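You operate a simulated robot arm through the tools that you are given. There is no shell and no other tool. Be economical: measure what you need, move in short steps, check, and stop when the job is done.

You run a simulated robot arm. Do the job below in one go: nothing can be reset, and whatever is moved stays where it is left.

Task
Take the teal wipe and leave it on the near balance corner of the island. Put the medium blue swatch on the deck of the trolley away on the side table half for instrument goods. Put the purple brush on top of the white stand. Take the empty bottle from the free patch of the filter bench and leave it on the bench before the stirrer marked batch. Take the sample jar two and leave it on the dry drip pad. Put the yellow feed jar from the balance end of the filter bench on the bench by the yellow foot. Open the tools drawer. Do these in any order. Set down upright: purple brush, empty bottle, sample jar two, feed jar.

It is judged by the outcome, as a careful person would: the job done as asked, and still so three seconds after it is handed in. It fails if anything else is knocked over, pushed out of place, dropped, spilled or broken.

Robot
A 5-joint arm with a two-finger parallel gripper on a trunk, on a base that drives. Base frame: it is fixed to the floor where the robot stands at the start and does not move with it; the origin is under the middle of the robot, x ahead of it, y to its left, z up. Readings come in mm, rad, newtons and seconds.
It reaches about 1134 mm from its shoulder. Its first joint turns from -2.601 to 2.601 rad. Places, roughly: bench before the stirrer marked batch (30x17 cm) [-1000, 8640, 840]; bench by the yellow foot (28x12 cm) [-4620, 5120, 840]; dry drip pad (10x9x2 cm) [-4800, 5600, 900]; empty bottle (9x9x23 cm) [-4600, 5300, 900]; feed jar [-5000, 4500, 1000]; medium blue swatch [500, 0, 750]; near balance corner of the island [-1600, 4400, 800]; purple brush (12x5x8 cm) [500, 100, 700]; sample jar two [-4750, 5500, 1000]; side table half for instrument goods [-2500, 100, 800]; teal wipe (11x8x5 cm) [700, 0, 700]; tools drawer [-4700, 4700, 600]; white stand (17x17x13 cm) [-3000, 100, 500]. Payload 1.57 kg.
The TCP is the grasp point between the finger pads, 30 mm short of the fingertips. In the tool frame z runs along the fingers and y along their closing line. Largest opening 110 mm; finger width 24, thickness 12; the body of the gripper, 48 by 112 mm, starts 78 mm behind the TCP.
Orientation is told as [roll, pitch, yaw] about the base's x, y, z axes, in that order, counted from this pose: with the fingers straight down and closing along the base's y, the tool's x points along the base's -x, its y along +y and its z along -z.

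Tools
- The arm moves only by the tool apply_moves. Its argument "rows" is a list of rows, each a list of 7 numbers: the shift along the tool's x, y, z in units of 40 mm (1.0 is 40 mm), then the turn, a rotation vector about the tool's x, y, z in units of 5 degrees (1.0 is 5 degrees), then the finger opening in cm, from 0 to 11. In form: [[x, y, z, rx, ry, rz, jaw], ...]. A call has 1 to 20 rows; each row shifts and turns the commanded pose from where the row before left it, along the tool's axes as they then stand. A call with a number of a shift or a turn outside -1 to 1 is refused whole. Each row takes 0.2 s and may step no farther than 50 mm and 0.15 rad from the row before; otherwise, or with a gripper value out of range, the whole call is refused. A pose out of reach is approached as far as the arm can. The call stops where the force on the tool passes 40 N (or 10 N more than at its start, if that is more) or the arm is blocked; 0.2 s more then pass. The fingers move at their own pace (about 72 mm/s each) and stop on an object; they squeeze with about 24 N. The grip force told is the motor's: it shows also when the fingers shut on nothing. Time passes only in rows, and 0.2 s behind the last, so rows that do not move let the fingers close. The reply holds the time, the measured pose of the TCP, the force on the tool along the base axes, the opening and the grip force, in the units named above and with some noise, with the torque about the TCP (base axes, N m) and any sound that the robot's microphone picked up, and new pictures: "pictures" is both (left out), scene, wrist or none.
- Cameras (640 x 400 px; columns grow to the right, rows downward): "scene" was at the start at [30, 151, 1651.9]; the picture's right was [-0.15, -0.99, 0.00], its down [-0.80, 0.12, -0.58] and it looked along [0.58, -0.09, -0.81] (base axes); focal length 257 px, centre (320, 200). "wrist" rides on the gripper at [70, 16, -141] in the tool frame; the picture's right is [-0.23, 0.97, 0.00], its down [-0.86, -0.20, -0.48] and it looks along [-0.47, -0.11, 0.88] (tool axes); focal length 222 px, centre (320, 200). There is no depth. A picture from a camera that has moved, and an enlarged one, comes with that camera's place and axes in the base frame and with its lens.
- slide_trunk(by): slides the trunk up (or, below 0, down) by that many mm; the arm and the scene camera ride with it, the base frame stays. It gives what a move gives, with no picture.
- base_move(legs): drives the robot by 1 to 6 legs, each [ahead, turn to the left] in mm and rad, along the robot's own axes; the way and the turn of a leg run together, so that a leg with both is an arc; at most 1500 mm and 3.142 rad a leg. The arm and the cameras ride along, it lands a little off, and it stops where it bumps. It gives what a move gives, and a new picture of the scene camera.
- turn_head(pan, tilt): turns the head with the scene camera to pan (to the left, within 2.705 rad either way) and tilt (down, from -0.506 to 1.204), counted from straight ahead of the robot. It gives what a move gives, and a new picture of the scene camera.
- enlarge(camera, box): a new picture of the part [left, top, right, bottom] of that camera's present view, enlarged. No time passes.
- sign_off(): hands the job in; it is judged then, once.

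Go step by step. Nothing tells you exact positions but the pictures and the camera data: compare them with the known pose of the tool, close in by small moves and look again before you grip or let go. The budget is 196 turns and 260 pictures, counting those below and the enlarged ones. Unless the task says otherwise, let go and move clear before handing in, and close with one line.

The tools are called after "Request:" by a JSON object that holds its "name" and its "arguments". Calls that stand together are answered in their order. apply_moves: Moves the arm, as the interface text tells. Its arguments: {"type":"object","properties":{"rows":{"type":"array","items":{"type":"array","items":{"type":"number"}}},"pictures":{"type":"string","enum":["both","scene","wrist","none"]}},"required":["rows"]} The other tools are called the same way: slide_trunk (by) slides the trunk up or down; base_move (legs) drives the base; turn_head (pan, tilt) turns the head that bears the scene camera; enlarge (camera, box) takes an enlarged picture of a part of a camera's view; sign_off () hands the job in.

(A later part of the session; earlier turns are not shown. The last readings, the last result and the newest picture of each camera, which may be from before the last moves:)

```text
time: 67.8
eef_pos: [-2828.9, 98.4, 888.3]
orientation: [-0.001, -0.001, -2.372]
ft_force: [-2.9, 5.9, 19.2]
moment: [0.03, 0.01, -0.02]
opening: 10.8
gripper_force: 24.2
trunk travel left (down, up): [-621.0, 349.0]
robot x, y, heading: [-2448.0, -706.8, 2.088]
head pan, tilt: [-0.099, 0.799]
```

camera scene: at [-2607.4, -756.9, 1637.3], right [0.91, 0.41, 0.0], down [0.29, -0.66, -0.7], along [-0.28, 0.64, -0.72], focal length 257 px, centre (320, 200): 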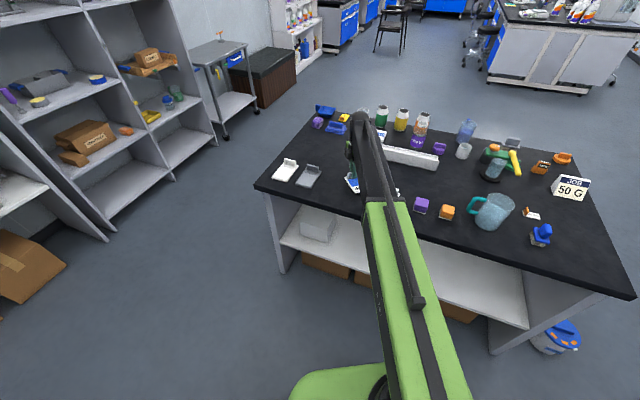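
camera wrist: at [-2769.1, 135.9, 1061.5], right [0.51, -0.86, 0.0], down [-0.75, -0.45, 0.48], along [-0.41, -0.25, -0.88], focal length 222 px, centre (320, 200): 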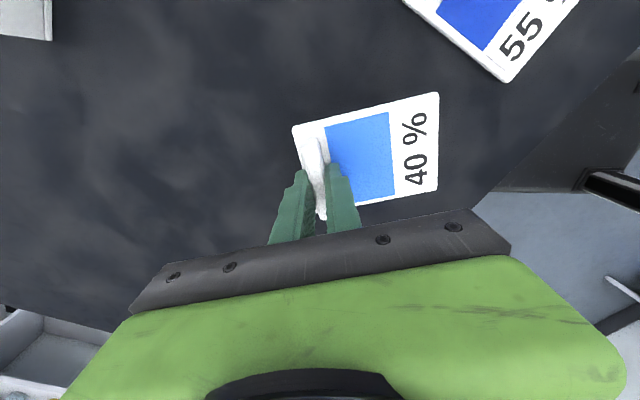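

Contact. I'll ease off 1 mm, open slowly, and lift.

Request:
{"name": "slide_trunk", "arguments": {"by": 1.5}}

Request:
{"name": "apply_moves", "arguments": {"rows": [[0, 0, 0, 0, 0, 0, 2], [0, 0, 0, 0, 0, 0, 3.5], [0, 0, 0, 0, 0, 0, 4]], "pictures": "none"}}

Request:
{"name": "slide_trunk", "arguments": {"by": 160}}

Request:
{"name": "apply_moves", "arguments": {"rows": [[0, 0, 0, 0, 0, 0, 4]], "pictures": "wrist"}}

```text
time: 68.3
eef_pos: [-2829.4, 97.7, 889.5]
orientation: [0.003, 0.0, -2.371]
ft_force: [0.6, -0.5, 2.1]
moment: [0.02, -0.01, 0.0]
opening: 10.7
gripper_force: 24.3
trunk travel left (down, up): [-622.0, 348.0]
robot x, y, heading: [-2449.8, -709.2, 2.089]
head pan, tilt: [-0.099, 0.799]
```

```text
time: 69.1
eef_pos: [-2829.5, 100.0, 889.3]
orientation: [0.002, -0.002, -2.371]
ft_force: [-0.5, -0.1, -1.3]
moment: [0.01, 0.01, -0.03]
opening: 40.2
gripper_force: 0.0
trunk travel left (down, up): [-622.0, 348.0]
robot x, y, heading: [-2452.0, -711.1, 2.088]
head pan, tilt: [-0.099, 0.799]
```

```text
time: 71.0
eef_pos: [-2829.5, 99.8, 1049.8]
orientation: [-0.001, 0.0, -2.372]
ft_force: [0.7, 0.0, -1.2]
moment: [0.01, -0.03, 0.01]
opening: 40.0
gripper_force: 0.1
trunk travel left (down, up): [-782.0, 188.0]
robot x, y, heading: [-2453.1, -708.6, 2.093]
head pan, tilt: [-0.099, 0.799]
```

```text
time: 71.3
eef_pos: [-2829.3, 98.4, 1049.6]
orientation: [0.0, 0.0, -2.372]
ft_force: [0.2, -0.2, -0.8]
moment: [0.0, 0.01, -0.03]
opening: 40.0
gripper_force: 0.0
trunk travel left (down, up): [-782.0, 188.0]
robot x, y, heading: [-2452.2, -709.6, 2.091]
head pan, tilt: [-0.099, 0.799]
camera wrist: at [-2769.1, 135.9, 1190.9], right [0.51, -0.86, 0.0], down [-0.75, -0.45, 0.48], along [-0.41, -0.25, -0.88], focal length 222 px, centre (320, 200)
```

wrist: 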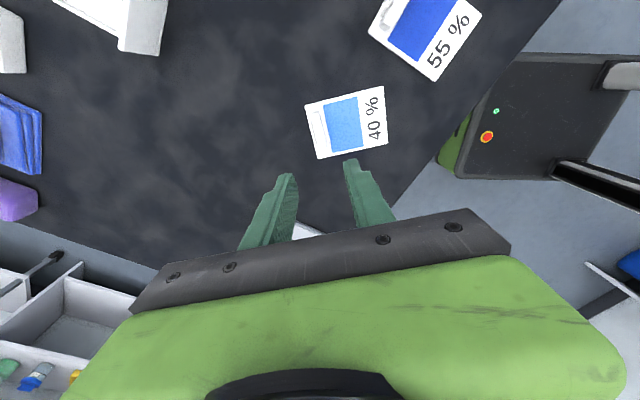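

The 40% swatch is placed. The white stand is on the lower shelf under the table top, so the brush must be carried with the tool near horizontal, gripping the handle by its ends. I'll return to the trolley.

Request:
{"name": "base_move", "arguments": {"legs": [[-350, 0], [0, -1.507], [1000, 0], [1014, 0], [0, -0.584]]}}

```text
time: 88.5
eef_pos: [311.8, -34.9, 1050.0]
orientation: [-0.002, 0.0, 1.809]
ft_force: [-0.9, -0.2, 0.2]
moment: [-0.03, -0.03, 0.03]
opening: 40.3
gripper_force: 0.0
trunk travel left (down, up): [-782.0, 188.0]
robot x, y, heading: [-572.6, 35.5, -0.003]
head pan, tilt: [-0.099, 0.799]
camera scene: at [-537.7, 200.0, 1766.8], right [-0.1, -0.99, 0.0], down [-0.71, 0.07, -0.7], along [0.69, -0.07, -0.72], focal length 257 px, centre (320, 200)
```

scene: 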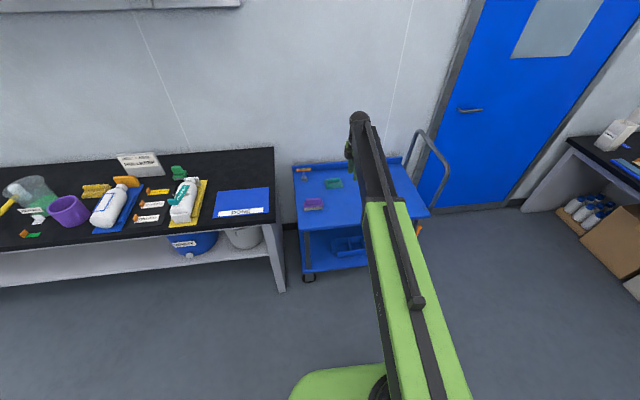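

Trolley ahead, brush near (478, 127). I'll spin the wrist so the camera ends up on top, then pitch the fingers forward toward horizontal, high above the deck.

Request:
{"name": "apply_moves", "arguments": {"rows": [[0, 0, 0, 0, 0, -1, 9], [0, 0, 0, 0, 0, -1, 9], [0, 0, 0, 0, 0, -1, 9], [0, 0, 0, 0, 0, -1, 9], [0, 0, 0, 0, 0, -1, 9], [0, 0, 0, 0, 0, -1, 9], [0, 0, 0, 0, 0, -1, 9], [0, 0, 0, 0, 0, -1, 9], [0, 0, 0, 0, 0, -1, 9], [0, 0, 0, 0, 0, -1, 9], [0, 0, 0, 0, 0, -1, 9], [0, 0, 0, 0, 0, -1, 9], [0, 0, 0, 0, 0, -1, 9], [0, 0, 0, 0, 0, -1, 9], [0, 0, 0, 0, 0, -1, 9], [0, 0, 0, 0, 0, -0.27, 11]], "pictures": "none"}}

Request:
{"name": "apply_moves", "arguments": {"rows": [[0.45, 0, 0, 0, 1, 0, 11], [0.45, 0, 0, 0, 1, 0, 11], [0.45, 0, 0, 0, 1, 0, 11], [0.45, 0, 0, 0, 1, 0, 11], [0.45, 0, 0, 0, 1, 0, 11], [0.45, 0, 0, 0, 1, 0, 11], [0.45, 0, 0, 0, 1, 0, 11], [0.45, 0, 0, 0, 1, 0, 11], [0.45, 0, 0, 0, 1, 0, 11], [0.45, 0, 0, 0, 1, 0, 11], [0.45, 0, 0, 0, 1, 0, 11], [0.45, 0, 0, 0, 1, 0, 11], [0.45, 0, 0, 0, 1, 0, 11], [0.45, 0, 0, 0, 1, 0, 11], [0.45, 0, 0, 0, 1, 0, 11], [0.45, 0, 0, 0, 1, 0, 11]], "pictures": "both"}}

```text
time: 91.9
eef_pos: [314.5, -29.5, 1048.5]
orientation: [0.003, 0.0, 2.933]
ft_force: [-0.2, 0.1, -0.3]
moment: [-0.02, -0.02, -0.03]
opening: 109.8
gripper_force: 0.0
out of reach, approached as far as the arm can: row 13, 14, 15
trunk travel left (down, up): [-782.0, 188.0]
robot x, y, heading: [-571.7, 37.3, -0.006]
head pan, tilt: [-0.099, 0.799]
```

```text
time: 95.3
eef_pos: [521.3, -55.7, 1245.8]
orientation: [0.02, 1.396, 2.977]
ft_force: [-1.2, 0.4, -0.2]
moment: [-0.01, 0.04, 0.01]
opening: 110.1
gripper_force: 0.0
out of reach, approached as far as the arm can: row 1, 3, 5, 7, 9, 11, 13, 14, 15
trunk travel left (down, up): [-782.0, 188.0]
robot x, y, heading: [-571.6, 36.1, -0.008]
head pan, tilt: [-0.099, 0.799]
camera scene: at [-535.0, 199.5, 1766.8], right [-0.11, -0.99, 0.0], down [-0.71, 0.08, -0.7], along [0.69, -0.07, -0.72], focal length 257 px, centre (320, 200)
camera wrist: at [392.6, -48.9, 1339.5], right [-0.22, -0.95, -0.22], down [-0.57, 0.31, -0.76], along [0.79, -0.04, -0.61], focal length 222 px, centre (320, 200)
```

scene: 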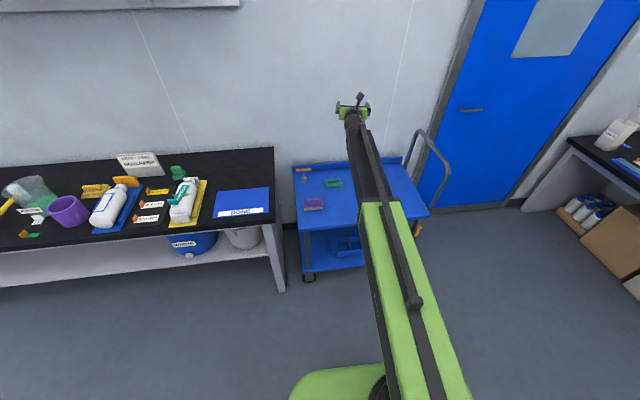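
wrist: 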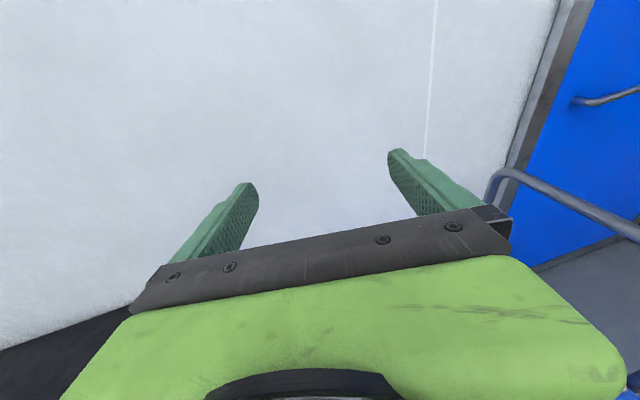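

Pitch reached 80° nicely. Now I'll back up, lower to just above handle height, and aim at the brush.

Request:
{"name": "base_move", "arguments": {"legs": [[-200, 0]]}}

Request:
{"name": "apply_moves", "arguments": {"rows": [[0, -1, 0, 0, 0, 0, 11], [0, -1, 0, 0, 0, 0, 11], [0, -1, 0, 0, 0, 0, 11], [0, -1, 0, 0, 0, 0, 11], [0, 0, 0, 0, 0, 0, 11]], "pictures": "none"}}

Request:
{"name": "slide_trunk", "arguments": {"by": -480}}

Request:
{"name": "apply_moves", "arguments": {"rows": [[0, 0, 0, 0, 0, 0, 11]], "pictures": "both"}}

```text
time: 96.9
eef_pos: [318.6, -51.3, 1246.7]
orientation: [0.019, 1.397, 2.979]
ft_force: [-0.5, -0.6, 0.8]
moment: [0.0, 0.02, 0.02]
opening: 109.8
gripper_force: 0.0
trunk travel left (down, up): [-782.0, 188.0]
robot x, y, heading: [-774.0, 40.0, -0.008]
head pan, tilt: [-0.099, 0.799]
camera scene: at [-739.1, 200.7, 1766.8], right [-0.1, -0.99, 0.0], down [-0.71, 0.07, -0.7], along [0.69, -0.07, -0.72], focal length 257 px, centre (320, 200)
```

scene: 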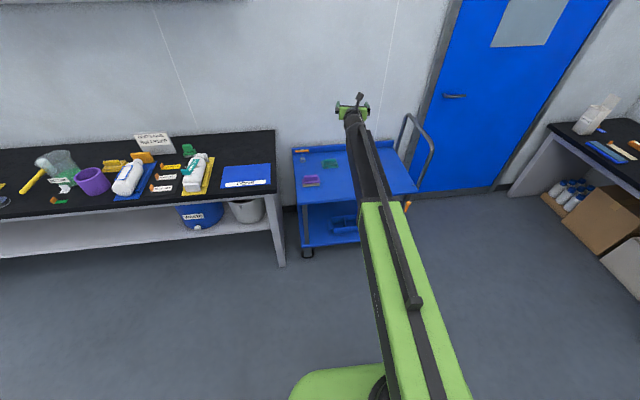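

```text
time: 98.1
eef_pos: [346.8, 104.8, 1245.4]
orientation: [0.019, 1.393, 2.979]
ft_force: [-0.4, -0.3, 0.0]
moment: [-0.05, 0.02, 0.0]
opening: 109.6
gripper_force: 0.1
trunk travel left (down, up): [-782.0, 188.0]
robot x, y, heading: [-776.6, 41.8, -0.006]
head pan, tilt: [-0.099, 0.799]
```

```text
refused: -480 is not a number from -400 to 400
```

```text
time: 98.5
eef_pos: [347.3, 105.3, 1244.7]
orientation: [0.021, 1.391, 2.983]
ft_force: [-1.1, -1.3, 0.6]
moment: [0.01, -0.02, 0.01]
opening: 110.4
gripper_force: 0.1
trunk travel left (down, up): [-782.0, 188.0]
robot x, y, heading: [-775.4, 38.8, -0.004]
head pan, tilt: [-0.099, 0.799]
camera scene: at [-737.2, 200.7, 1766.8], right [-0.1, -0.99, 0.0], down [-0.71, 0.07, -0.7], along [0.69, -0.07, -0.72], focal length 257 px, centre (320, 200)
camera wrist: at [219.1, 112.2, 1339.2], right [-0.22, -0.95, -0.22], down [-0.58, 0.31, -0.76], along [0.79, -0.04, -0.61], focal length 222 px, centre (320, 200)
```

scene: 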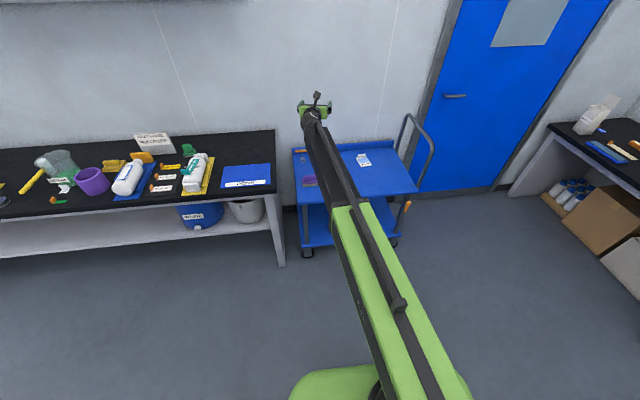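
wrist: 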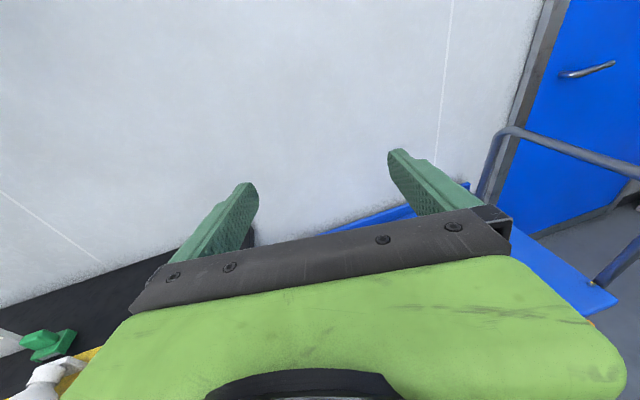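

The tool heading is about 10° to the right of straight ahead; I'll correct it while lowering the trunk.

Request:
{"name": "apply_moves", "arguments": {"rows": [[0, -0.2, 0, 0.87, 0, -0.16, 11], [0, -0.2, 0, 0.87, 0, -0.16, 11], [0, -0.2, 0, 0.87, 0, -0.16, 11], [0, 0, 0, 0, 0, 0, 11]], "pictures": "none"}}

Request:
{"name": "slide_trunk", "arguments": {"by": -400}}

Request:
{"name": "apply_moves", "arguments": {"rows": [[0, 0, 0, 0, 0, 0, 11]], "pictures": "both"}}

```text
time: 99.5
eef_pos: [351.0, 128.9, 1244.4]
orientation: [0.029, 1.393, -3.063]
ft_force: [0.8, -0.8, 0.1]
moment: [-0.02, -0.01, -0.06]
opening: 110.2
gripper_force: 0.0
trunk travel left (down, up): [-782.0, 188.0]
robot x, y, heading: [-772.7, 38.2, -0.007]
head pan, tilt: [-0.099, 0.799]
```

```text
time: 103.3
eef_pos: [351.2, 128.4, 845.3]
orientation: [0.026, 1.391, -3.066]
ft_force: [-0.4, -0.9, -0.5]
moment: [-0.01, 0.01, 0.0]
opening: 110.1
gripper_force: 0.0
trunk travel left (down, up): [-382.0, 588.0]
robot x, y, heading: [-779.1, 37.9, -0.003]
head pan, tilt: [-0.099, 0.799]
```

```text
time: 103.7
eef_pos: [350.8, 130.9, 845.0]
orientation: [0.027, 1.392, -3.065]
ft_force: [0.4, 0.6, -0.3]
moment: [-0.03, 0.02, -0.01]
opening: 110.0
gripper_force: 0.0
trunk travel left (down, up): [-382.0, 588.0]
robot x, y, heading: [-776.0, 36.6, -0.006]
head pan, tilt: [-0.099, 0.799]
camera scene: at [-737.2, 200.7, 1366.8], right [-0.1, -0.99, 0.0], down [-0.71, 0.07, -0.7], along [0.69, -0.07, -0.72], focal length 257 px, centre (320, 200)
camera wrist: at [224.4, 107.5, 939.0], right [0.01, -0.98, -0.22], down [-0.63, 0.16, -0.76], along [0.77, 0.14, -0.62], focal length 222 px, centre (320, 200)
```

scene: 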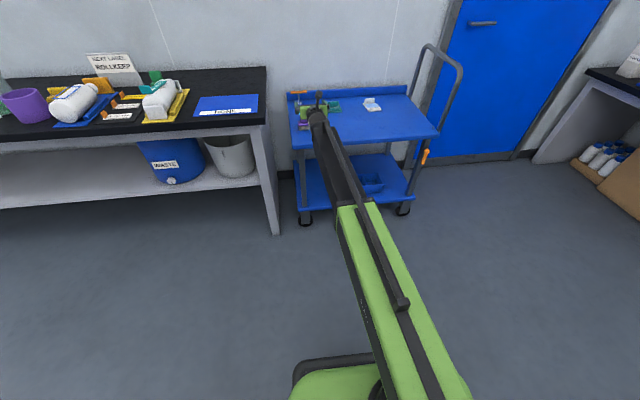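
wrist: 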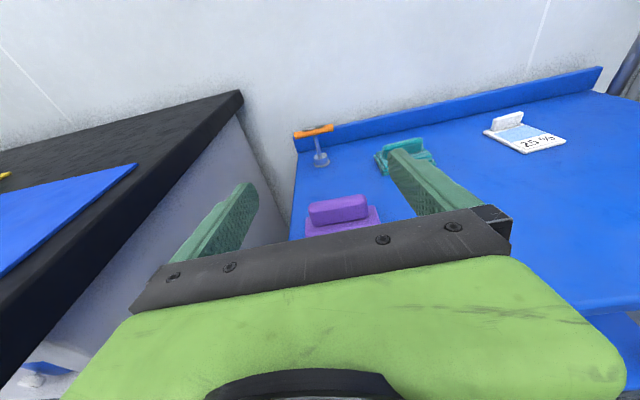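

Well aligned: the brush handle runs y≈86–171 at x≈465. I'll lower to handle height and check before advancing.

Request:
{"name": "slide_trunk", "arguments": {"by": -115}}

Request:
{"name": "apply_moves", "arguments": {"rows": [[0.12, 0.05, 0.66, 0, 0, 0, 11], [0.12, 0.05, 0.66, 0, 0, 0, 11]], "pictures": "both"}}

Request:
{"name": "enlarge", "arguments": {"camera": "scene", "box": [270, 60, 430, 180]}}

```text
time: 105.2
eef_pos: [351.7, 130.1, 729.8]
orientation: [0.026, 1.39, -3.065]
ft_force: [0.1, -0.3, -0.3]
moment: [-0.01, 0.01, 0.02]
opening: 109.9
gripper_force: 0.0
trunk travel left (down, up): [-267.0, 703.0]
robot x, y, heading: [-776.4, 37.6, -0.004]
head pan, tilt: [-0.099, 0.799]
```

```text
time: 105.8
eef_pos: [400.2, 128.6, 730.3]
orientation: [0.025, 1.393, -3.066]
ft_force: [0.7, 0.3, 0.8]
moment: [0.01, 0.02, 0.04]
opening: 110.0
gripper_force: 0.1
out of reach, approached as far as the arm can: row 2
trunk travel left (down, up): [-267.0, 703.0]
robot x, y, heading: [-771.2, 42.4, -0.004]
head pan, tilt: [-0.099, 0.799]
camera scene: at [-737.3, 200.7, 1251.8], right [-0.1, -0.99, 0.0], down [-0.71, 0.07, -0.7], along [0.69, -0.07, -0.72], focal length 257 px, centre (320, 200)
camera wrist: at [274.0, 105.5, 824.2], right [0.01, -0.98, -0.22], down [-0.63, 0.16, -0.76], along [0.78, 0.15, -0.61], focal length 222 px, centre (320, 200)
```

scene: 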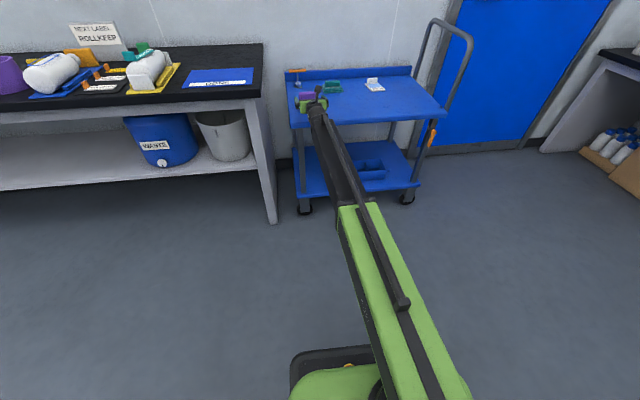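
wrist: 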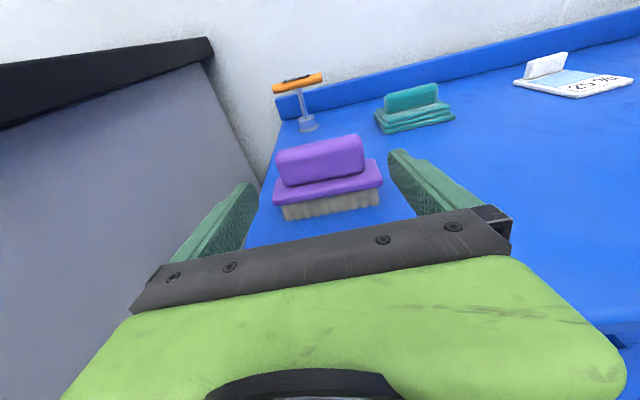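

```text
3.33 times, centred on (350, 120) of scene
camera zoom: at [-737.3, 200.7, 1251.8], right [-0.1, -0.99, 0.0], down [-0.71, 0.07, -0.7], along [0.69, -0.07, -0.72], focal length 858 px, centre (220, 467)
```

zoom: 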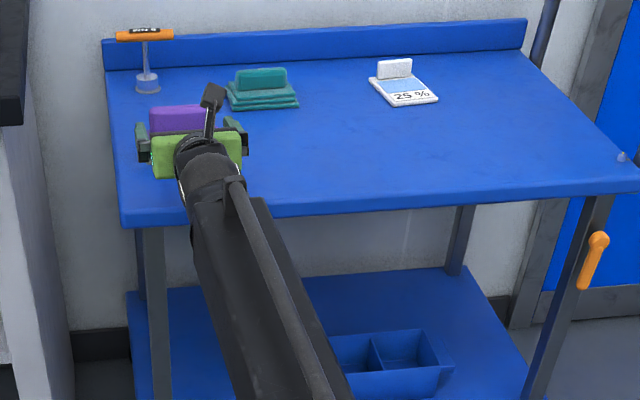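

The brush handle (y 89–167, centre 128) is between the open fingers. The arm is near full stretch, so I'll advance the base 72 mm.

Request:
{"name": "base_move", "arguments": {"legs": [[72, 0]]}}

Request:
{"name": "enlarge", "arguments": {"camera": "wrist", "box": [160, 100, 500, 300]}}

```text
time: 106.8
eef_pos: [473.2, 126.7, 730.2]
orientation: [0.027, 1.392, -3.066]
ft_force: [1.4, 0.4, 0.8]
moment: [0.02, 0.02, -0.01]
opening: 110.2
gripper_force: 0.1
trunk travel left (down, up): [-267.0, 703.0]
robot x, y, heading: [-702.0, 41.2, -0.004]
head pan, tilt: [-0.099, 0.799]
camera scene: at [-664.5, 200.3, 1251.8], right [-0.1, -0.99, 0.0], down [-0.71, 0.07, -0.7], along [0.69, -0.07, -0.72], focal length 257 px, centre (320, 200)
```

scene: 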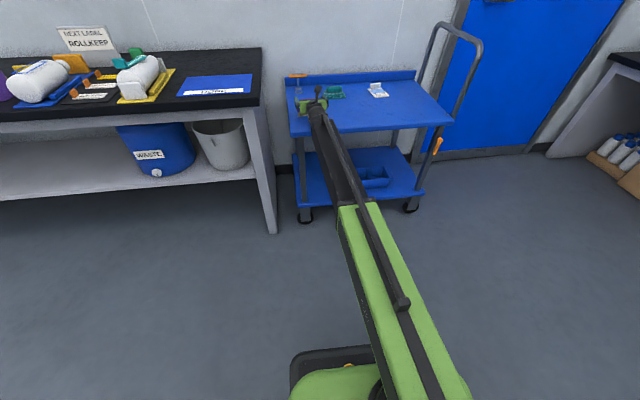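

```text
1.88 times, centred on (330, 200) of wrist
camera zoom: at [346.6, 104.8, 824.4], right [0.01, -0.98, -0.22], down [-0.63, 0.16, -0.76], along [0.78, 0.14, -0.61], focal length 418 px, centre (301, 200)
```

zoom: 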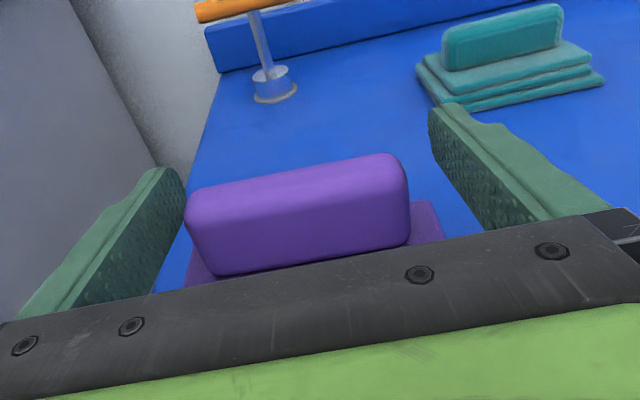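

The handle is between the pads, slightly left; I'll nudge 4 mm left and close.

Request:
{"name": "apply_moves", "arguments": {"rows": [[0, -0.1, 0, 0, 0, 0, 11], [0, 0, 0, 0, 0, 0, 9], [0, 0, 0, 0, 0, 0, 8], [0, 0, 0, 0, 0, 0, 0], [0, 0, 0, 0, 0, 0, 0], [0, 0, 0, 0, 0, 0, 0]], "pictures": "wrist"}}

```text
time: 108.2
eef_pos: [473.8, 130.7, 730.3]
orientation: [0.026, 1.39, -3.066]
ft_force: [-0.6, 0.8, 1.0]
moment: [0.18, -0.02, -0.02]
opening: 87.6
gripper_force: 24.4
trunk travel left (down, up): [-267.0, 703.0]
robot x, y, heading: [-698.2, 38.9, -0.005]
head pan, tilt: [-0.099, 0.799]
camera wrist: at [346.4, 108.8, 824.2], right [0.01, -0.98, -0.22], down [-0.63, 0.16, -0.76], along [0.77, 0.14, -0.62], focal length 222 px, centre (320, 200)
```

wrist: 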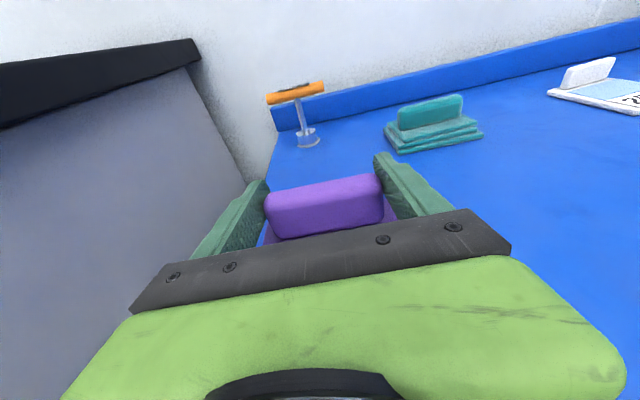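

Gripped at 88 mm. Lift and check.

Request:
{"name": "slide_trunk", "arguments": {"by": 120}}

Request:
{"name": "apply_moves", "arguments": {"rows": [[0, 0, 0, 0, 0, 0, 0]], "pictures": "both"}}

Request:
{"name": "enlarge", "arguments": {"camera": "scene", "box": [270, 60, 430, 180]}}

```text
time: 109.7
eef_pos: [473.3, 131.0, 849.9]
orientation: [0.028, 1.392, -3.066]
ft_force: [-0.3, 0.5, -0.8]
moment: [-0.01, 0.01, 0.0]
opening: 87.8
gripper_force: 23.8
trunk travel left (down, up): [-387.0, 583.0]
robot x, y, heading: [-702.2, 35.0, -0.009]
head pan, tilt: [-0.099, 0.799]
```

```text
time: 110.1
eef_pos: [473.3, 130.5, 849.4]
orientation: [0.026, 1.392, -3.067]
ft_force: [-0.3, -0.7, -1.2]
moment: [0.0, 0.01, -0.04]
opening: 87.8
gripper_force: 23.7
trunk travel left (down, up): [-387.0, 583.0]
robot x, y, heading: [-702.3, 38.8, -0.003]
head pan, tilt: [-0.099, 0.799]
camera scene: at [-664.0, 200.4, 1371.8], right [-0.1, -0.99, 0.0], down [-0.71, 0.07, -0.7], along [0.69, -0.07, -0.72], focal length 257 px, centre (320, 200)
camera wrist: at [346.6, 108.7, 943.9], right [0.01, -0.98, -0.22], down [-0.63, 0.16, -0.76], along [0.77, 0.14, -0.62], focal length 222 px, centre (320, 200)
```

scene: 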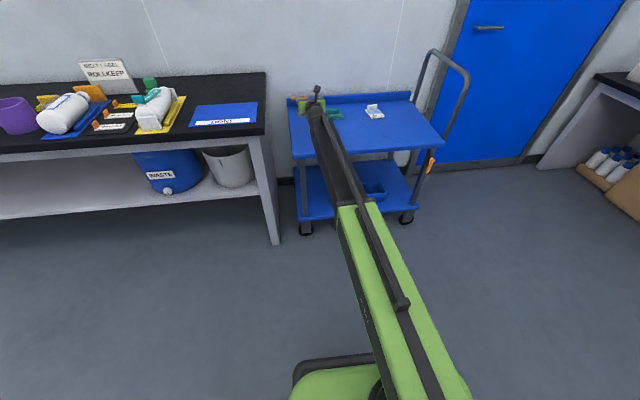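
wrist: 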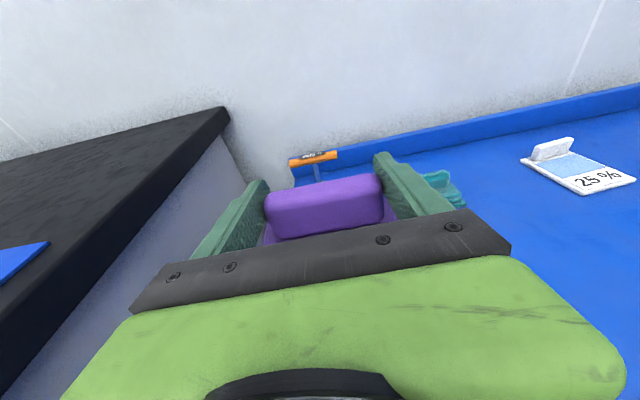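

```text
3.33 times, centred on (350, 120) of scene
camera zoom: at [-664.0, 200.4, 1371.8], right [-0.1, -0.99, 0.0], down [-0.71, 0.07, -0.7], along [0.69, -0.07, -0.72], focal length 858 px, centre (220, 467)
```

zoom: 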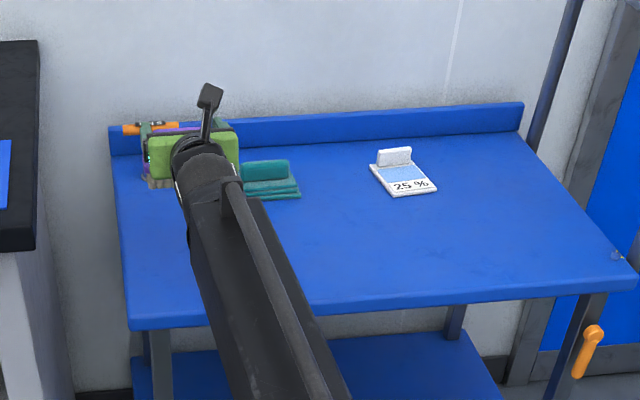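

The brush is held firmly and level. I'll back away and drive to the side table's aisle, well clear, facing the stand.

Request:
{"name": "base_move", "arguments": {"legs": [[-300, 0], [0, -2.46], [1200, 0], [1170, 0], [0, -2.249]]}}

Request:
{"name": "turn_head", "arguments": {"pan": 0.1, "tilt": 0.4}}

```text
time: 134.6
eef_pos: [-2925.6, -301.8, 848.9]
orientation: [0.023, 1.391, -1.488]
ft_force: [-0.2, 0.2, -1.6]
moment: [-0.01, 0.0, 0.01]
opening: 87.6
gripper_force: 23.9
trunk travel left (down, up): [-387.0, 583.0]
robot x, y, heading: [-2806.0, -1477.4, 1.579]
head pan, tilt: [-0.099, 0.799]
camera scene: at [-2970.1, -1440.5, 1371.8], right [1.0, -0.09, 0.0], down [-0.06, -0.71, -0.7], along [0.06, 0.69, -0.72], focal length 257 px, centre (320, 200)
```

scene: 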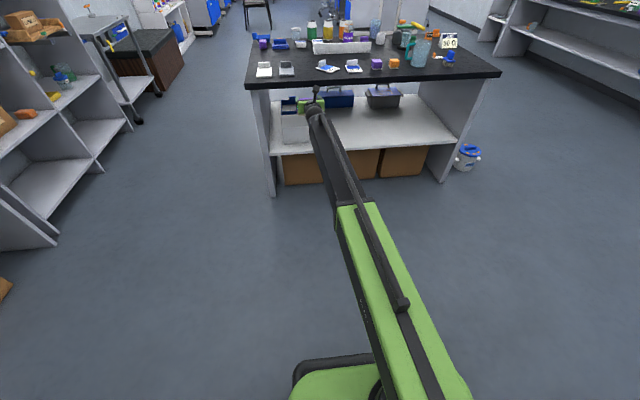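

```text
time: 135.5
eef_pos: [-2924.6, -300.0, 849.7]
orientation: [0.024, 1.391, -1.487]
ft_force: [0.8, 0.3, -1.1]
moment: [0.0, -0.01, -0.04]
opening: 87.7
gripper_force: 23.5
trunk travel left (down, up): [-387.0, 583.0]
robot x, y, heading: [-2810.2, -1474.8, 1.584]
head pan, tilt: [0.099, 0.4]
camera scene: at [-2987.4, -1429.0, 1406.8], right [0.99, 0.11, 0.0], down [0.04, -0.39, -0.92], along [-0.1, 0.92, -0.39], focal length 257 px, centre (320, 200)
```

scene: 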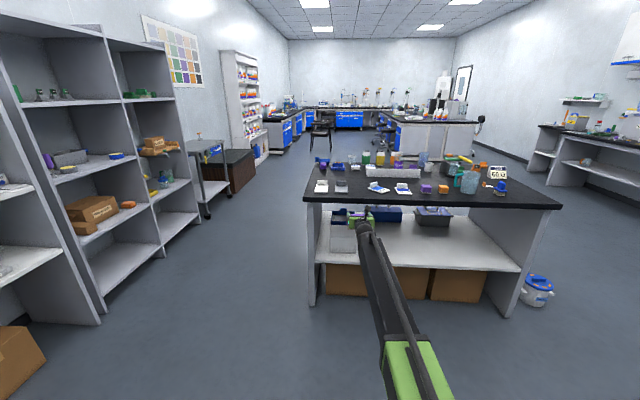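

Facing the table; the stand is visible on the shelf. I'll lower the trunk and zoom in.

Request:
{"name": "slide_trunk", "arguments": {"by": -200}}

Request:
{"name": "enlarge", "arguments": {"camera": "scene", "box": [280, 150, 480, 300]}}

Request:
{"name": "enlarge", "arguments": {"camera": "wrist", "box": [0, 0, 640, 400]}}

```text
time: 137.7
eef_pos: [-2926.0, -300.6, 649.7]
orientation: [0.024, 1.391, -1.485]
ft_force: [0.5, -0.6, -1.5]
moment: [0.05, 0.0, -0.01]
opening: 87.6
gripper_force: 23.9
trunk travel left (down, up): [-187.0, 783.0]
robot x, y, heading: [-2811.8, -1476.6, 1.58]
head pan, tilt: [0.099, 0.4]
```

```text
2.67 times, centred on (380, 225) of scene
camera zoom: at [-2987.4, -1429.0, 1206.9], right [0.99, 0.11, 0.0], down [0.04, -0.39, -0.92], along [-0.1, 0.92, -0.39], focal length 686 px, centre (160, 133)
```

zoom: 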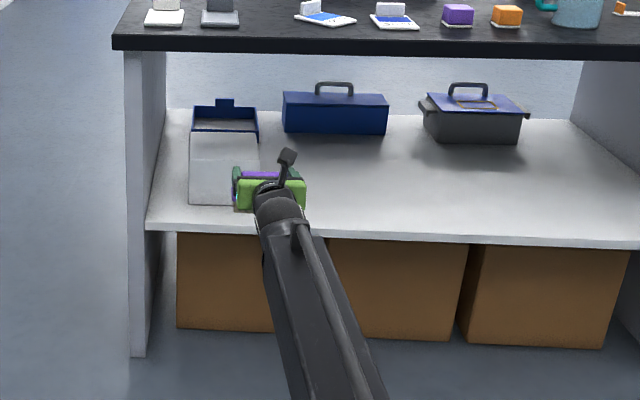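

```text
1.00 times, centred on (320, 200) of wrist (not enlarged: the box is as wide or as high as the picture)
camera zoom: at [-2903.3, -426.2, 744.0], right [0.98, 0.02, -0.22], down [-0.16, -0.63, -0.76], along [-0.15, 0.77, -0.62], focal length 222 px, centre (320, 200)
```

zoom: 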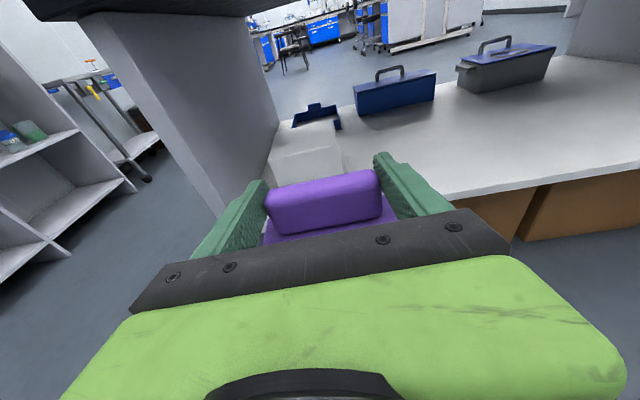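

Stand: x −3075…−2903, y 44…214, top ≈ 525. I'll shift the brush left 63 mm with a small retract, lower slightly, and drive in partway under the top.

Request:
{"name": "apply_moves", "arguments": {"rows": [[-0.09, -0.79, -0.5, 0, 0, 0, 0], [-0.09, -0.79, -0.5, 0, 0, 0, 0], [0, 0, 0, 0, 0, 0, 0]], "pictures": "none"}}

Request:
{"name": "slide_trunk", "arguments": {"by": -18}}

Request:
{"name": "base_move", "arguments": {"legs": [[290, 0]]}}

Request:
{"name": "enlarge", "arguments": {"camera": "scene", "box": [280, 150, 440, 300]}}

Request:
{"name": "enlarge", "arguments": {"camera": "wrist", "box": [0, 0, 640, 400]}}

```text
time: 138.5
eef_pos: [-2989.0, -344.5, 649.6]
orientation: [0.024, 1.386, -1.486]
ft_force: [-0.5, 0.4, -0.4]
moment: [-0.02, 0.03, -0.01]
opening: 87.3
gripper_force: 23.9
trunk travel left (down, up): [-187.0, 783.0]
robot x, y, heading: [-2811.5, -1475.9, 1.582]
head pan, tilt: [0.099, 0.4]
```

```text
time: 139.1
eef_pos: [-2988.7, -344.6, 631.2]
orientation: [0.024, 1.39, -1.489]
ft_force: [-0.4, 0.1, -0.5]
moment: [-0.03, 0.0, -0.03]
opening: 87.5
gripper_force: 23.9
trunk travel left (down, up): [-169.0, 801.0]
robot x, y, heading: [-2810.0, -1473.7, 1.581]
head pan, tilt: [0.099, 0.4]
```

```text
time: 141.1
eef_pos: [-2999.1, -57.9, 631.4]
orientation: [0.025, 1.388, -1.48]
ft_force: [-0.5, -1.2, -1.9]
moment: [-0.01, 0.01, 0.0]
opening: 87.5
gripper_force: 23.7
trunk travel left (down, up): [-169.0, 801.0]
robot x, y, heading: [-2815.1, -1185.9, 1.591]
head pan, tilt: [0.099, 0.4]
camera scene: at [-2990.9, -1142.9, 1188.9], right [0.99, 0.12, 0.0], down [0.05, -0.39, -0.92], along [-0.11, 0.91, -0.39], focal length 257 px, centre (320, 200)
```

scene: 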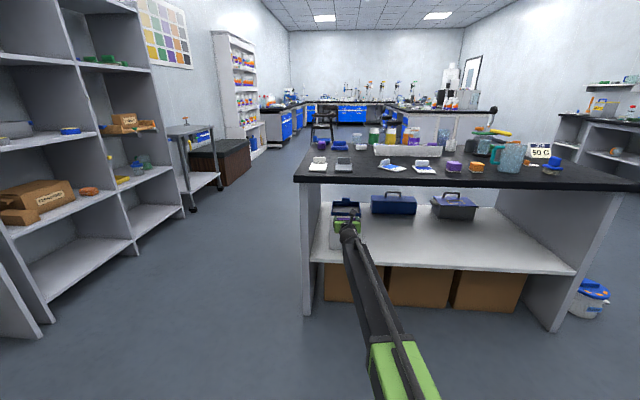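

```text
2.67 times, centred on (360, 225) of scene
camera zoom: at [-2990.9, -1142.9, 1188.9], right [0.99, 0.12, 0.0], down [0.05, -0.39, -0.92], along [-0.11, 0.91, -0.39], focal length 686 px, centre (213, 133)
```

zoom: 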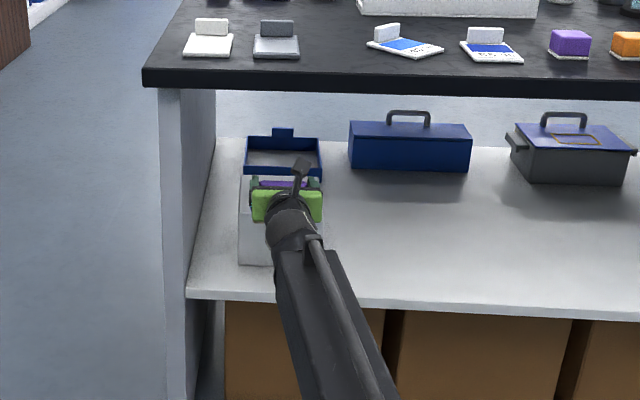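

```text
1.00 times, centred on (320, 200) of wrist (not enlarged: the box is as wide or as high as the picture)
camera zoom: at [-2976.6, -183.3, 725.8], right [0.98, 0.02, -0.22], down [-0.15, -0.64, -0.76], along [-0.16, 0.77, -0.62], focal length 222 px, centre (320, 200)
```

zoom: 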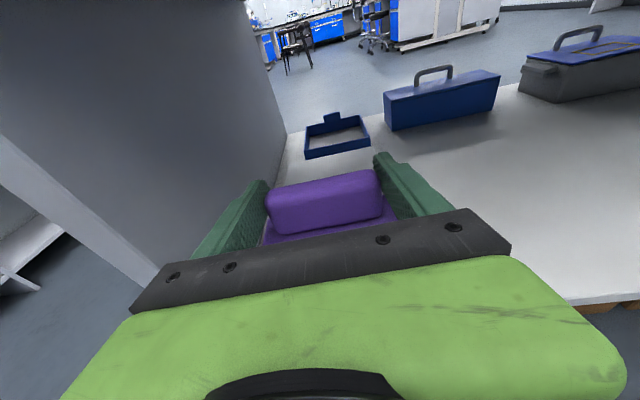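

The tray is behind the stand, so the stand top is free. I'll centre sideways (14 mm right) and advance 180 mm.

Request:
{"name": "apply_moves", "arguments": {"rows": [[0, 0.4, 0, 0, 0, 0, 0], [0, 0, 0, 0, 0, 0, 0]], "pictures": "none"}}

Request:
{"name": "base_move", "arguments": {"legs": [[178, 0]]}}

Request:
{"name": "enlarge", "arguments": {"camera": "scene", "box": [280, 150, 420, 280]}}

Request:
{"name": "enlarge", "arguments": {"camera": "wrist", "box": [0, 0, 640, 400]}}

```text
time: 141.7
eef_pos: [-2983.9, -58.3, 632.7]
orientation: [0.025, 1.392, -1.48]
ft_force: [0.6, -0.7, -1.6]
moment: [0.01, 0.01, -0.01]
opening: 87.7
gripper_force: 23.4
trunk travel left (down, up): [-169.0, 801.0]
robot x, y, heading: [-2814.5, -1188.1, 1.592]
head pan, tilt: [0.099, 0.4]
```

```text
time: 143.2
eef_pos: [-2983.1, 123.9, 631.9]
orientation: [0.024, 1.391, -1.484]
ft_force: [0.9, 0.0, -1.9]
moment: [-0.03, 0.0, -0.01]
opening: 87.6
gripper_force: 23.5
trunk travel left (down, up): [-169.0, 801.0]
robot x, y, heading: [-2813.4, -1006.6, 1.594]
head pan, tilt: [0.099, 0.4]
camera scene: at [-2994.4, -963.5, 1188.9], right [0.99, 0.12, 0.0], down [0.05, -0.39, -0.92], along [-0.11, 0.91, -0.39], focal length 257 px, centre (320, 200)
```

scene: 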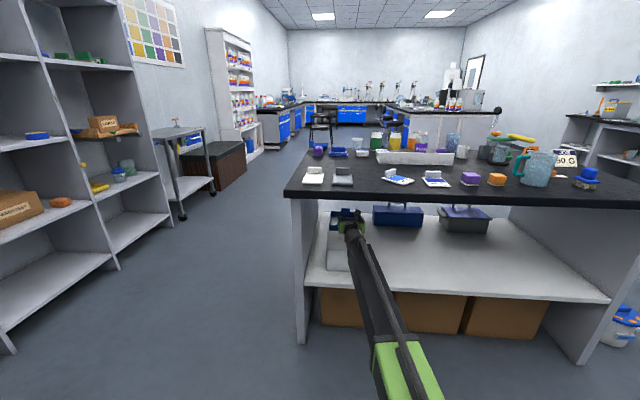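

```text
3.08 times, centred on (350, 215) of scene
camera zoom: at [-2994.4, -963.5, 1188.9], right [0.99, 0.12, 0.0], down [0.05, -0.39, -0.92], along [-0.11, 0.91, -0.39], focal length 792 px, centre (228, 154)
```

zoom: 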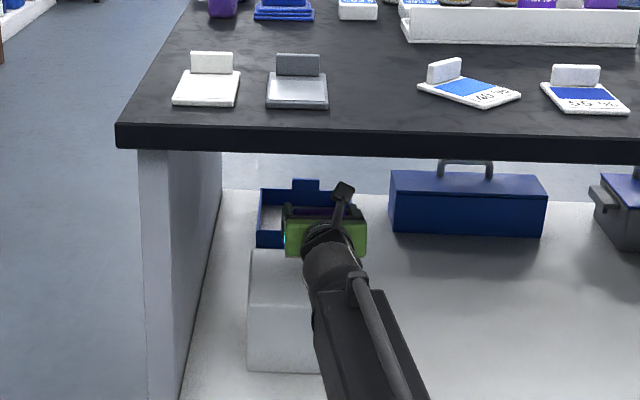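

```text
1.00 times, centred on (320, 200) of wrist (not enlarged: the box is as wide or as high as the picture)
camera zoom: at [-2960.6, -3.5, 725.9], right [0.98, 0.02, -0.22], down [-0.16, -0.63, -0.76], along [-0.15, 0.77, -0.62], focal length 222 px, centre (320, 200)
```

zoom: 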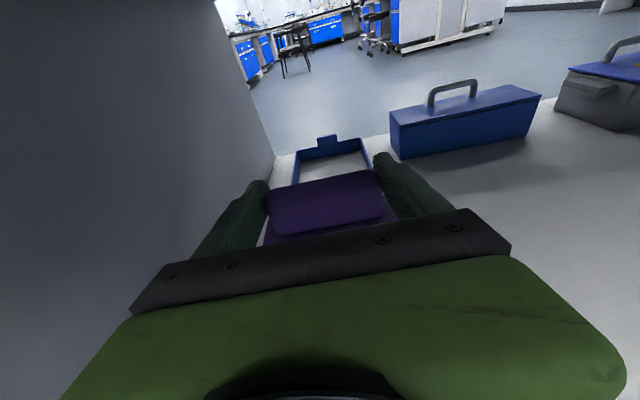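

The brush is over the stand (top ≈ 529). Lowering in small steps until contact.

Request:
{"name": "slide_trunk", "arguments": {"by": -27}}

Request:
{"name": "slide_trunk", "arguments": {"by": -4}}

Request:
{"name": "slide_trunk", "arguments": {"by": -3}}

```text
time: 143.9
eef_pos: [-2982.3, 122.4, 604.5]
orientation: [0.024, 1.392, -1.483]
ft_force: [-0.9, 0.1, -1.9]
moment: [0.0, -0.02, -0.02]
opening: 87.8
gripper_force: 24.4
trunk travel left (down, up): [-142.0, 828.0]
robot x, y, heading: [-2819.3, -1006.6, 1.591]
head pan, tilt: [0.099, 0.4]
```

```text
time: 144.4
eef_pos: [-2982.8, 122.8, 600.1]
orientation: [0.025, 1.392, -1.485]
ft_force: [0.2, -0.4, -1.6]
moment: [0.01, -0.02, 0.0]
opening: 87.6
gripper_force: 23.6
trunk travel left (down, up): [-138.0, 832.0]
robot x, y, heading: [-2817.2, -1008.4, 1.589]
head pan, tilt: [0.099, 0.4]
```

```text
time: 145.0
eef_pos: [-2982.3, 121.7, 598.1]
orientation: [0.023, 1.39, -1.482]
ft_force: [-0.2, 0.1, -0.5]
moment: [-0.01, 0.01, 0.0]
opening: 87.4
gripper_force: 24.1
trunk travel left (down, up): [-135.0, 835.0]
robot x, y, heading: [-2818.4, -1009.3, 1.59]
head pan, tilt: [0.099, 0.4]
```

Request:
{"name": "slide_trunk", "arguments": {"by": -2}}

Request:
{"name": "slide_trunk", "arguments": {"by": -1.5}}

```text
time: 145.5
eef_pos: [-2982.8, 122.9, 596.1]
orientation: [0.023, 1.39, -1.483]
ft_force: [0.6, 0.3, -1.5]
moment: [-0.02, 0.02, -0.01]
opening: 87.5
gripper_force: 23.2
trunk travel left (down, up): [-133.0, 837.0]
robot x, y, heading: [-2817.8, -1007.3, 1.592]
head pan, tilt: [0.099, 0.4]
```

```text
time: 146.0
eef_pos: [-2982.2, 122.0, 594.2]
orientation: [0.022, 1.392, -1.486]
ft_force: [0.0, 1.9, 4.7]
moment: [0.11, 0.29, -0.11]
opening: 87.8
gripper_force: 23.5
trunk travel left (down, up): [-132.0, 838.0]
robot x, y, heading: [-2818.8, -1009.4, 1.588]
head pan, tilt: [0.099, 0.4]
```

Contact. One more millimetre, then open and back straight out.

Request:
{"name": "slide_trunk", "arguments": {"by": -1}}

Request:
{"name": "apply_moves", "arguments": {"rows": [[0, 0, 0, 0, 0, 0, 9.2], [0, 0, 0, 0, 0, 0, 9.8], [0, 0, 0, 0, 0, 0, 10.4], [0, 0, 0, 0, 0, 0, 10.8], [0, 0, 0, 0, 0, 0, 10.8]], "pictures": "wrist"}}

```text
time: 146.5
eef_pos: [-2982.8, 121.4, 595.8]
orientation: [0.019, 1.394, -1.488]
ft_force: [-0.1, 4.3, 11.4]
moment: [0.26, 0.7, -0.23]
opening: 87.6
gripper_force: 23.9
trunk travel left (down, up): [-131.0, 839.0]
robot x, y, heading: [-2813.5, -1008.9, 1.587]
head pan, tilt: [0.099, 0.4]
```

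```text
time: 147.7
eef_pos: [-2983.6, 121.9, 592.4]
orientation: [0.025, 1.391, -1.484]
ft_force: [-0.8, -0.3, 0.1]
moment: [-0.01, 0.0, 0.0]
opening: 107.8
gripper_force: 0.0
trunk travel left (down, up): [-131.0, 839.0]
robot x, y, heading: [-2817.7, -1008.5, 1.59]
head pan, tilt: [0.099, 0.4]
camera wrist: at [-2960.5, -3.6, 687.5], right [0.98, 0.02, -0.22], down [-0.16, -0.63, -0.76], along [-0.15, 0.77, -0.62], focal length 222 px, centre (320, 200)
```

wrist: 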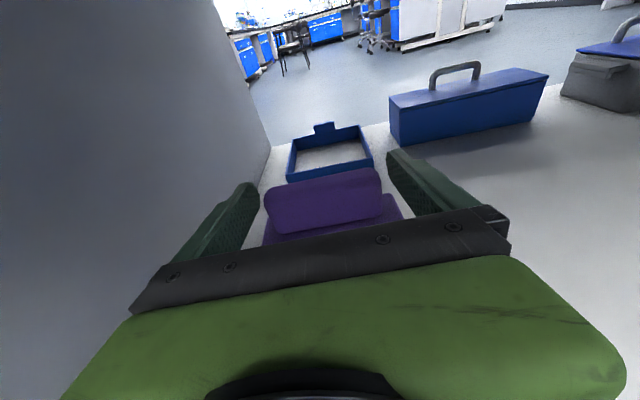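

Released and the brush stands upright. I'll withdraw along the tool axis, then back the base out.

Request:
{"name": "apply_moves", "arguments": {"rows": [[0, 0, -0.5, 0, 0, 0, 11], [0, 0, -0.8, 0, 0, 0, 11], [0, 0, -0.8, 0, 0, 0, 11]], "pictures": "none"}}

Request:
{"name": "base_move", "arguments": {"legs": [[-450, 0]]}}

Request:
{"name": "enlarge", "arguments": {"camera": "scene", "box": [300, 160, 420, 280]}}

```text
time: 148.5
eef_pos: [-2978.1, 40.5, 593.6]
orientation: [0.024, 1.394, -1.483]
ft_force: [0.0, 0.1, 0.8]
moment: [0.0, 0.0, 0.0]
opening: 110.1
gripper_force: 0.0
out of reach, approached as far as the arm can: row 1, 2, 3
trunk travel left (down, up): [-131.0, 839.0]
robot x, y, heading: [-2817.8, -1005.2, 1.586]
head pan, tilt: [0.099, 0.4]
```

```text
time: 151.2
eef_pos: [-2982.5, -412.7, 594.1]
orientation: [0.025, 1.396, -1.468]
ft_force: [0.4, -0.3, -0.5]
moment: [0.01, 0.02, 0.02]
opening: 109.9
gripper_force: 0.0
trunk travel left (down, up): [-131.0, 839.0]
robot x, y, heading: [-2804.6, -1459.3, 1.611]
head pan, tilt: [0.099, 0.4]
camera scene: at [-2984.5, -1417.0, 1150.4], right [0.99, 0.14, 0.0], down [0.05, -0.39, -0.92], along [-0.13, 0.91, -0.39], focal length 257 px, centre (320, 200)
```

scene: 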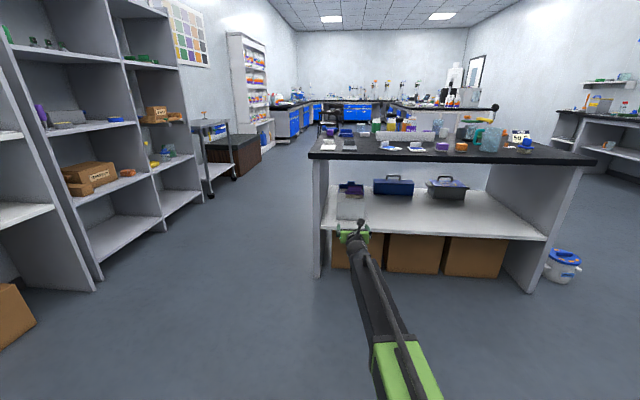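

```text
3.33 times, centred on (360, 220) of scene
camera zoom: at [-2984.5, -1417.0, 1150.4], right [0.99, 0.14, 0.0], down [0.05, -0.39, -0.92], along [-0.13, 0.91, -0.39], focal length 858 px, centre (187, 133)
```

zoom: 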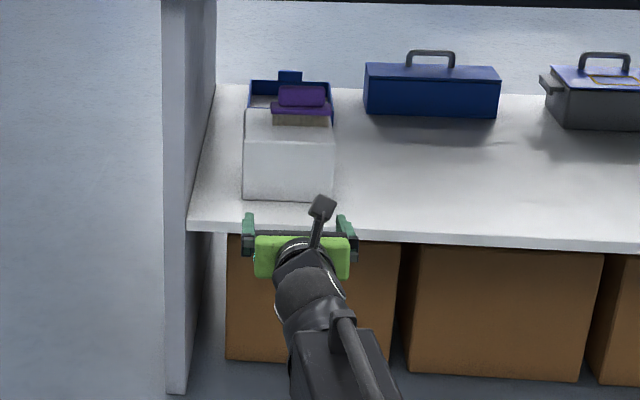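

Brush is upright on the stand. Next the teal wipe on the trolley, handle near (655, −10) along y. I'll raise the trunk, bring the tool back to vertical and spin it to grip across the handle.

Request:
{"name": "slide_trunk", "arguments": {"by": 400}}

Request:
{"name": "apply_moves", "arguments": {"rows": [[-0.45, 0, 0, 0, -1, 0, 8], [-0.45, 0, 0, 0, -1, 0, 8], [-0.45, 0, 0, 0, -1, 0, 8], [-0.45, 0, 0, 0, -1, 0, 8], [-0.45, 0, 0, 0, -1, 0, 8], [-0.45, 0, 0, 0, -1, 0, 8], [-0.45, 0, 0, 0, -1, 0, 8], [-0.45, 0, 0, 0, -1, 0, 8], [-0.45, 0, 0, 0, -1, 0, 8], [-0.45, 0, 0, 0, -1, 0, 8], [-0.45, 0, 0, 0, -1, 0, 8], [-0.45, 0, 0, 0, -1, 0, 8], [-0.45, 0, 0, 0, -1, 0, 8], [-0.45, 0, 0, 0, -1, 0, 8], [-0.45, 0, 0, 0, -1, 0, 8], [-0.45, 0, 0, 0, -1, 0, 8]], "pictures": "none"}}

Request:
{"name": "apply_moves", "arguments": {"rows": [[0, 0, 0, 0, 0, 1, 8], [0, 0, 0, 0, 0, 1, 8], [0, 0, 0, 0, 0, 1, 8], [0, 0, 0, 0, 0, 1, 8], [0, 0, 0, 0, 0, 1, 8], [0, 0, 0, 0, 0, 1, 8], [0, 0, 0, 0, 0, 1, 8], [0, 0, 0, 0, 0, 1, 8], [0, 0, 0, 0, 0, 1, 8], [0, 0, 0, 0, 0, 1, 8], [0, 0, 0, 0, 0, 1, 8], [0, 0, 0, 0, 0, 1, 8], [0, 0, 0, 0, 0, 1, 8], [0, 0, 0, 0, 0, 1, 8], [0, 0, 0, 0, 0, 1, 8], [0, 0, 0, 0, 0, 1, 8], [0, 0, 0, 0, 0, 1, 8], [0, 0, 0, 0, 0, 1, 8]], "pictures": "none"}}

```text
time: 155.1
eef_pos: [-2983.6, -412.6, 992.9]
orientation: [0.026, 1.396, -1.467]
ft_force: [-0.3, 0.4, -0.3]
moment: [0.03, -0.03, -0.02]
opening: 110.1
gripper_force: 0.1
trunk travel left (down, up): [-531.0, 439.0]
robot x, y, heading: [-2808.4, -1461.8, 1.609]
head pan, tilt: [0.099, 0.4]
```

```text
time: 158.4
eef_pos: [-2968.5, -608.1, 798.1]
orientation: [0.007, -0.003, -1.501]
ft_force: [0.1, 0.0, 0.2]
moment: [-0.02, -0.01, -0.02]
opening: 79.7
gripper_force: 0.1
out of reach, approached as far as the arm can: row 2, 4, 6, 8, 12
trunk travel left (down, up): [-531.0, 439.0]
robot x, y, heading: [-2808.0, -1455.9, 1.606]
head pan, tilt: [0.099, 0.4]
```

```text
time: 162.2
eef_pos: [-2967.4, -607.1, 797.1]
orientation: [0.001, 0.007, -3.064]
ft_force: [-0.4, 0.8, 0.4]
moment: [-0.03, 0.03, -0.03]
opening: 79.7
gripper_force: 0.0
out of reach, approached as far as the arm can: row 7
trunk travel left (down, up): [-531.0, 439.0]
robot x, y, heading: [-2811.9, -1459.8, 1.614]
head pan, tilt: [0.099, 0.4]
```

Now drive back to the trolley, approaching straight on.

Request:
{"name": "slide_trunk", "arguments": {"by": 150}}

Request:
{"name": "turn_head", "arguments": {"pan": -0.1, "tilt": 0.8}}

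Request:
{"name": "base_move", "arguments": {"legs": [[0, -1.005], [1164, 0], [1164, 0], [0, -0.607]]}}

```text
time: 164.0
eef_pos: [-2966.2, -607.0, 947.3]
orientation: [0.002, 0.007, -3.064]
ft_force: [0.3, 1.1, -0.2]
moment: [-0.01, 0.02, -0.03]
opening: 79.9
gripper_force: 0.1
trunk travel left (down, up): [-681.0, 289.0]
robot x, y, heading: [-2804.8, -1453.9, 1.612]
head pan, tilt: [0.099, 0.4]
```

```text
time: 164.9
eef_pos: [-2966.2, -606.5, 948.0]
orientation: [0.004, 0.006, -3.062]
ft_force: [0.2, -0.2, 0.2]
moment: [-0.03, 0.0, 0.0]
opening: 80.0
gripper_force: 0.1
trunk travel left (down, up): [-681.0, 289.0]
robot x, y, heading: [-2804.6, -1455.3, 1.614]
head pan, tilt: [-0.099, 0.799]
camera scene: at [-2966.9, -1428.2, 1665.4], right [1.0, -0.06, 0.0], down [-0.04, -0.72, -0.7], along [0.04, 0.7, -0.72], focal length 257 px, centre (320, 200)
```

scene: 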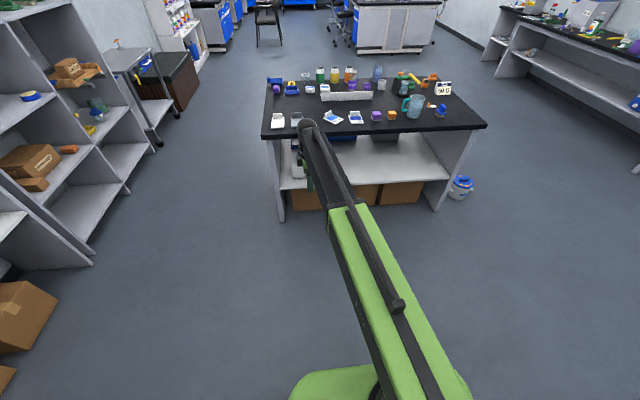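

```text
time: 180.5
eef_pos: [-45.3, -2.8, 946.9]
orientation: [0.002, 0.005, 1.597]
ft_force: [0.4, 0.5, 0.7]
moment: [-0.04, 0.02, 0.02]
opening: 80.1
gripper_force: 0.0
trunk travel left (down, up): [-681.0, 289.0]
robot x, y, heading: [-902.4, -126.3, -0.001]
head pan, tilt: [-0.099, 0.799]
camera scene: at [-863.7, 32.2, 1665.3], right [-0.1, -0.99, 0.0], down [-0.71, 0.07, -0.7], along [0.69, -0.07, -0.72], focal length 257 px, centre (320, 200)
```

scene: 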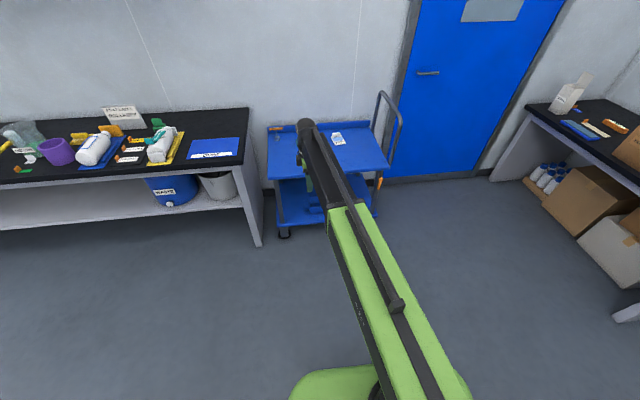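

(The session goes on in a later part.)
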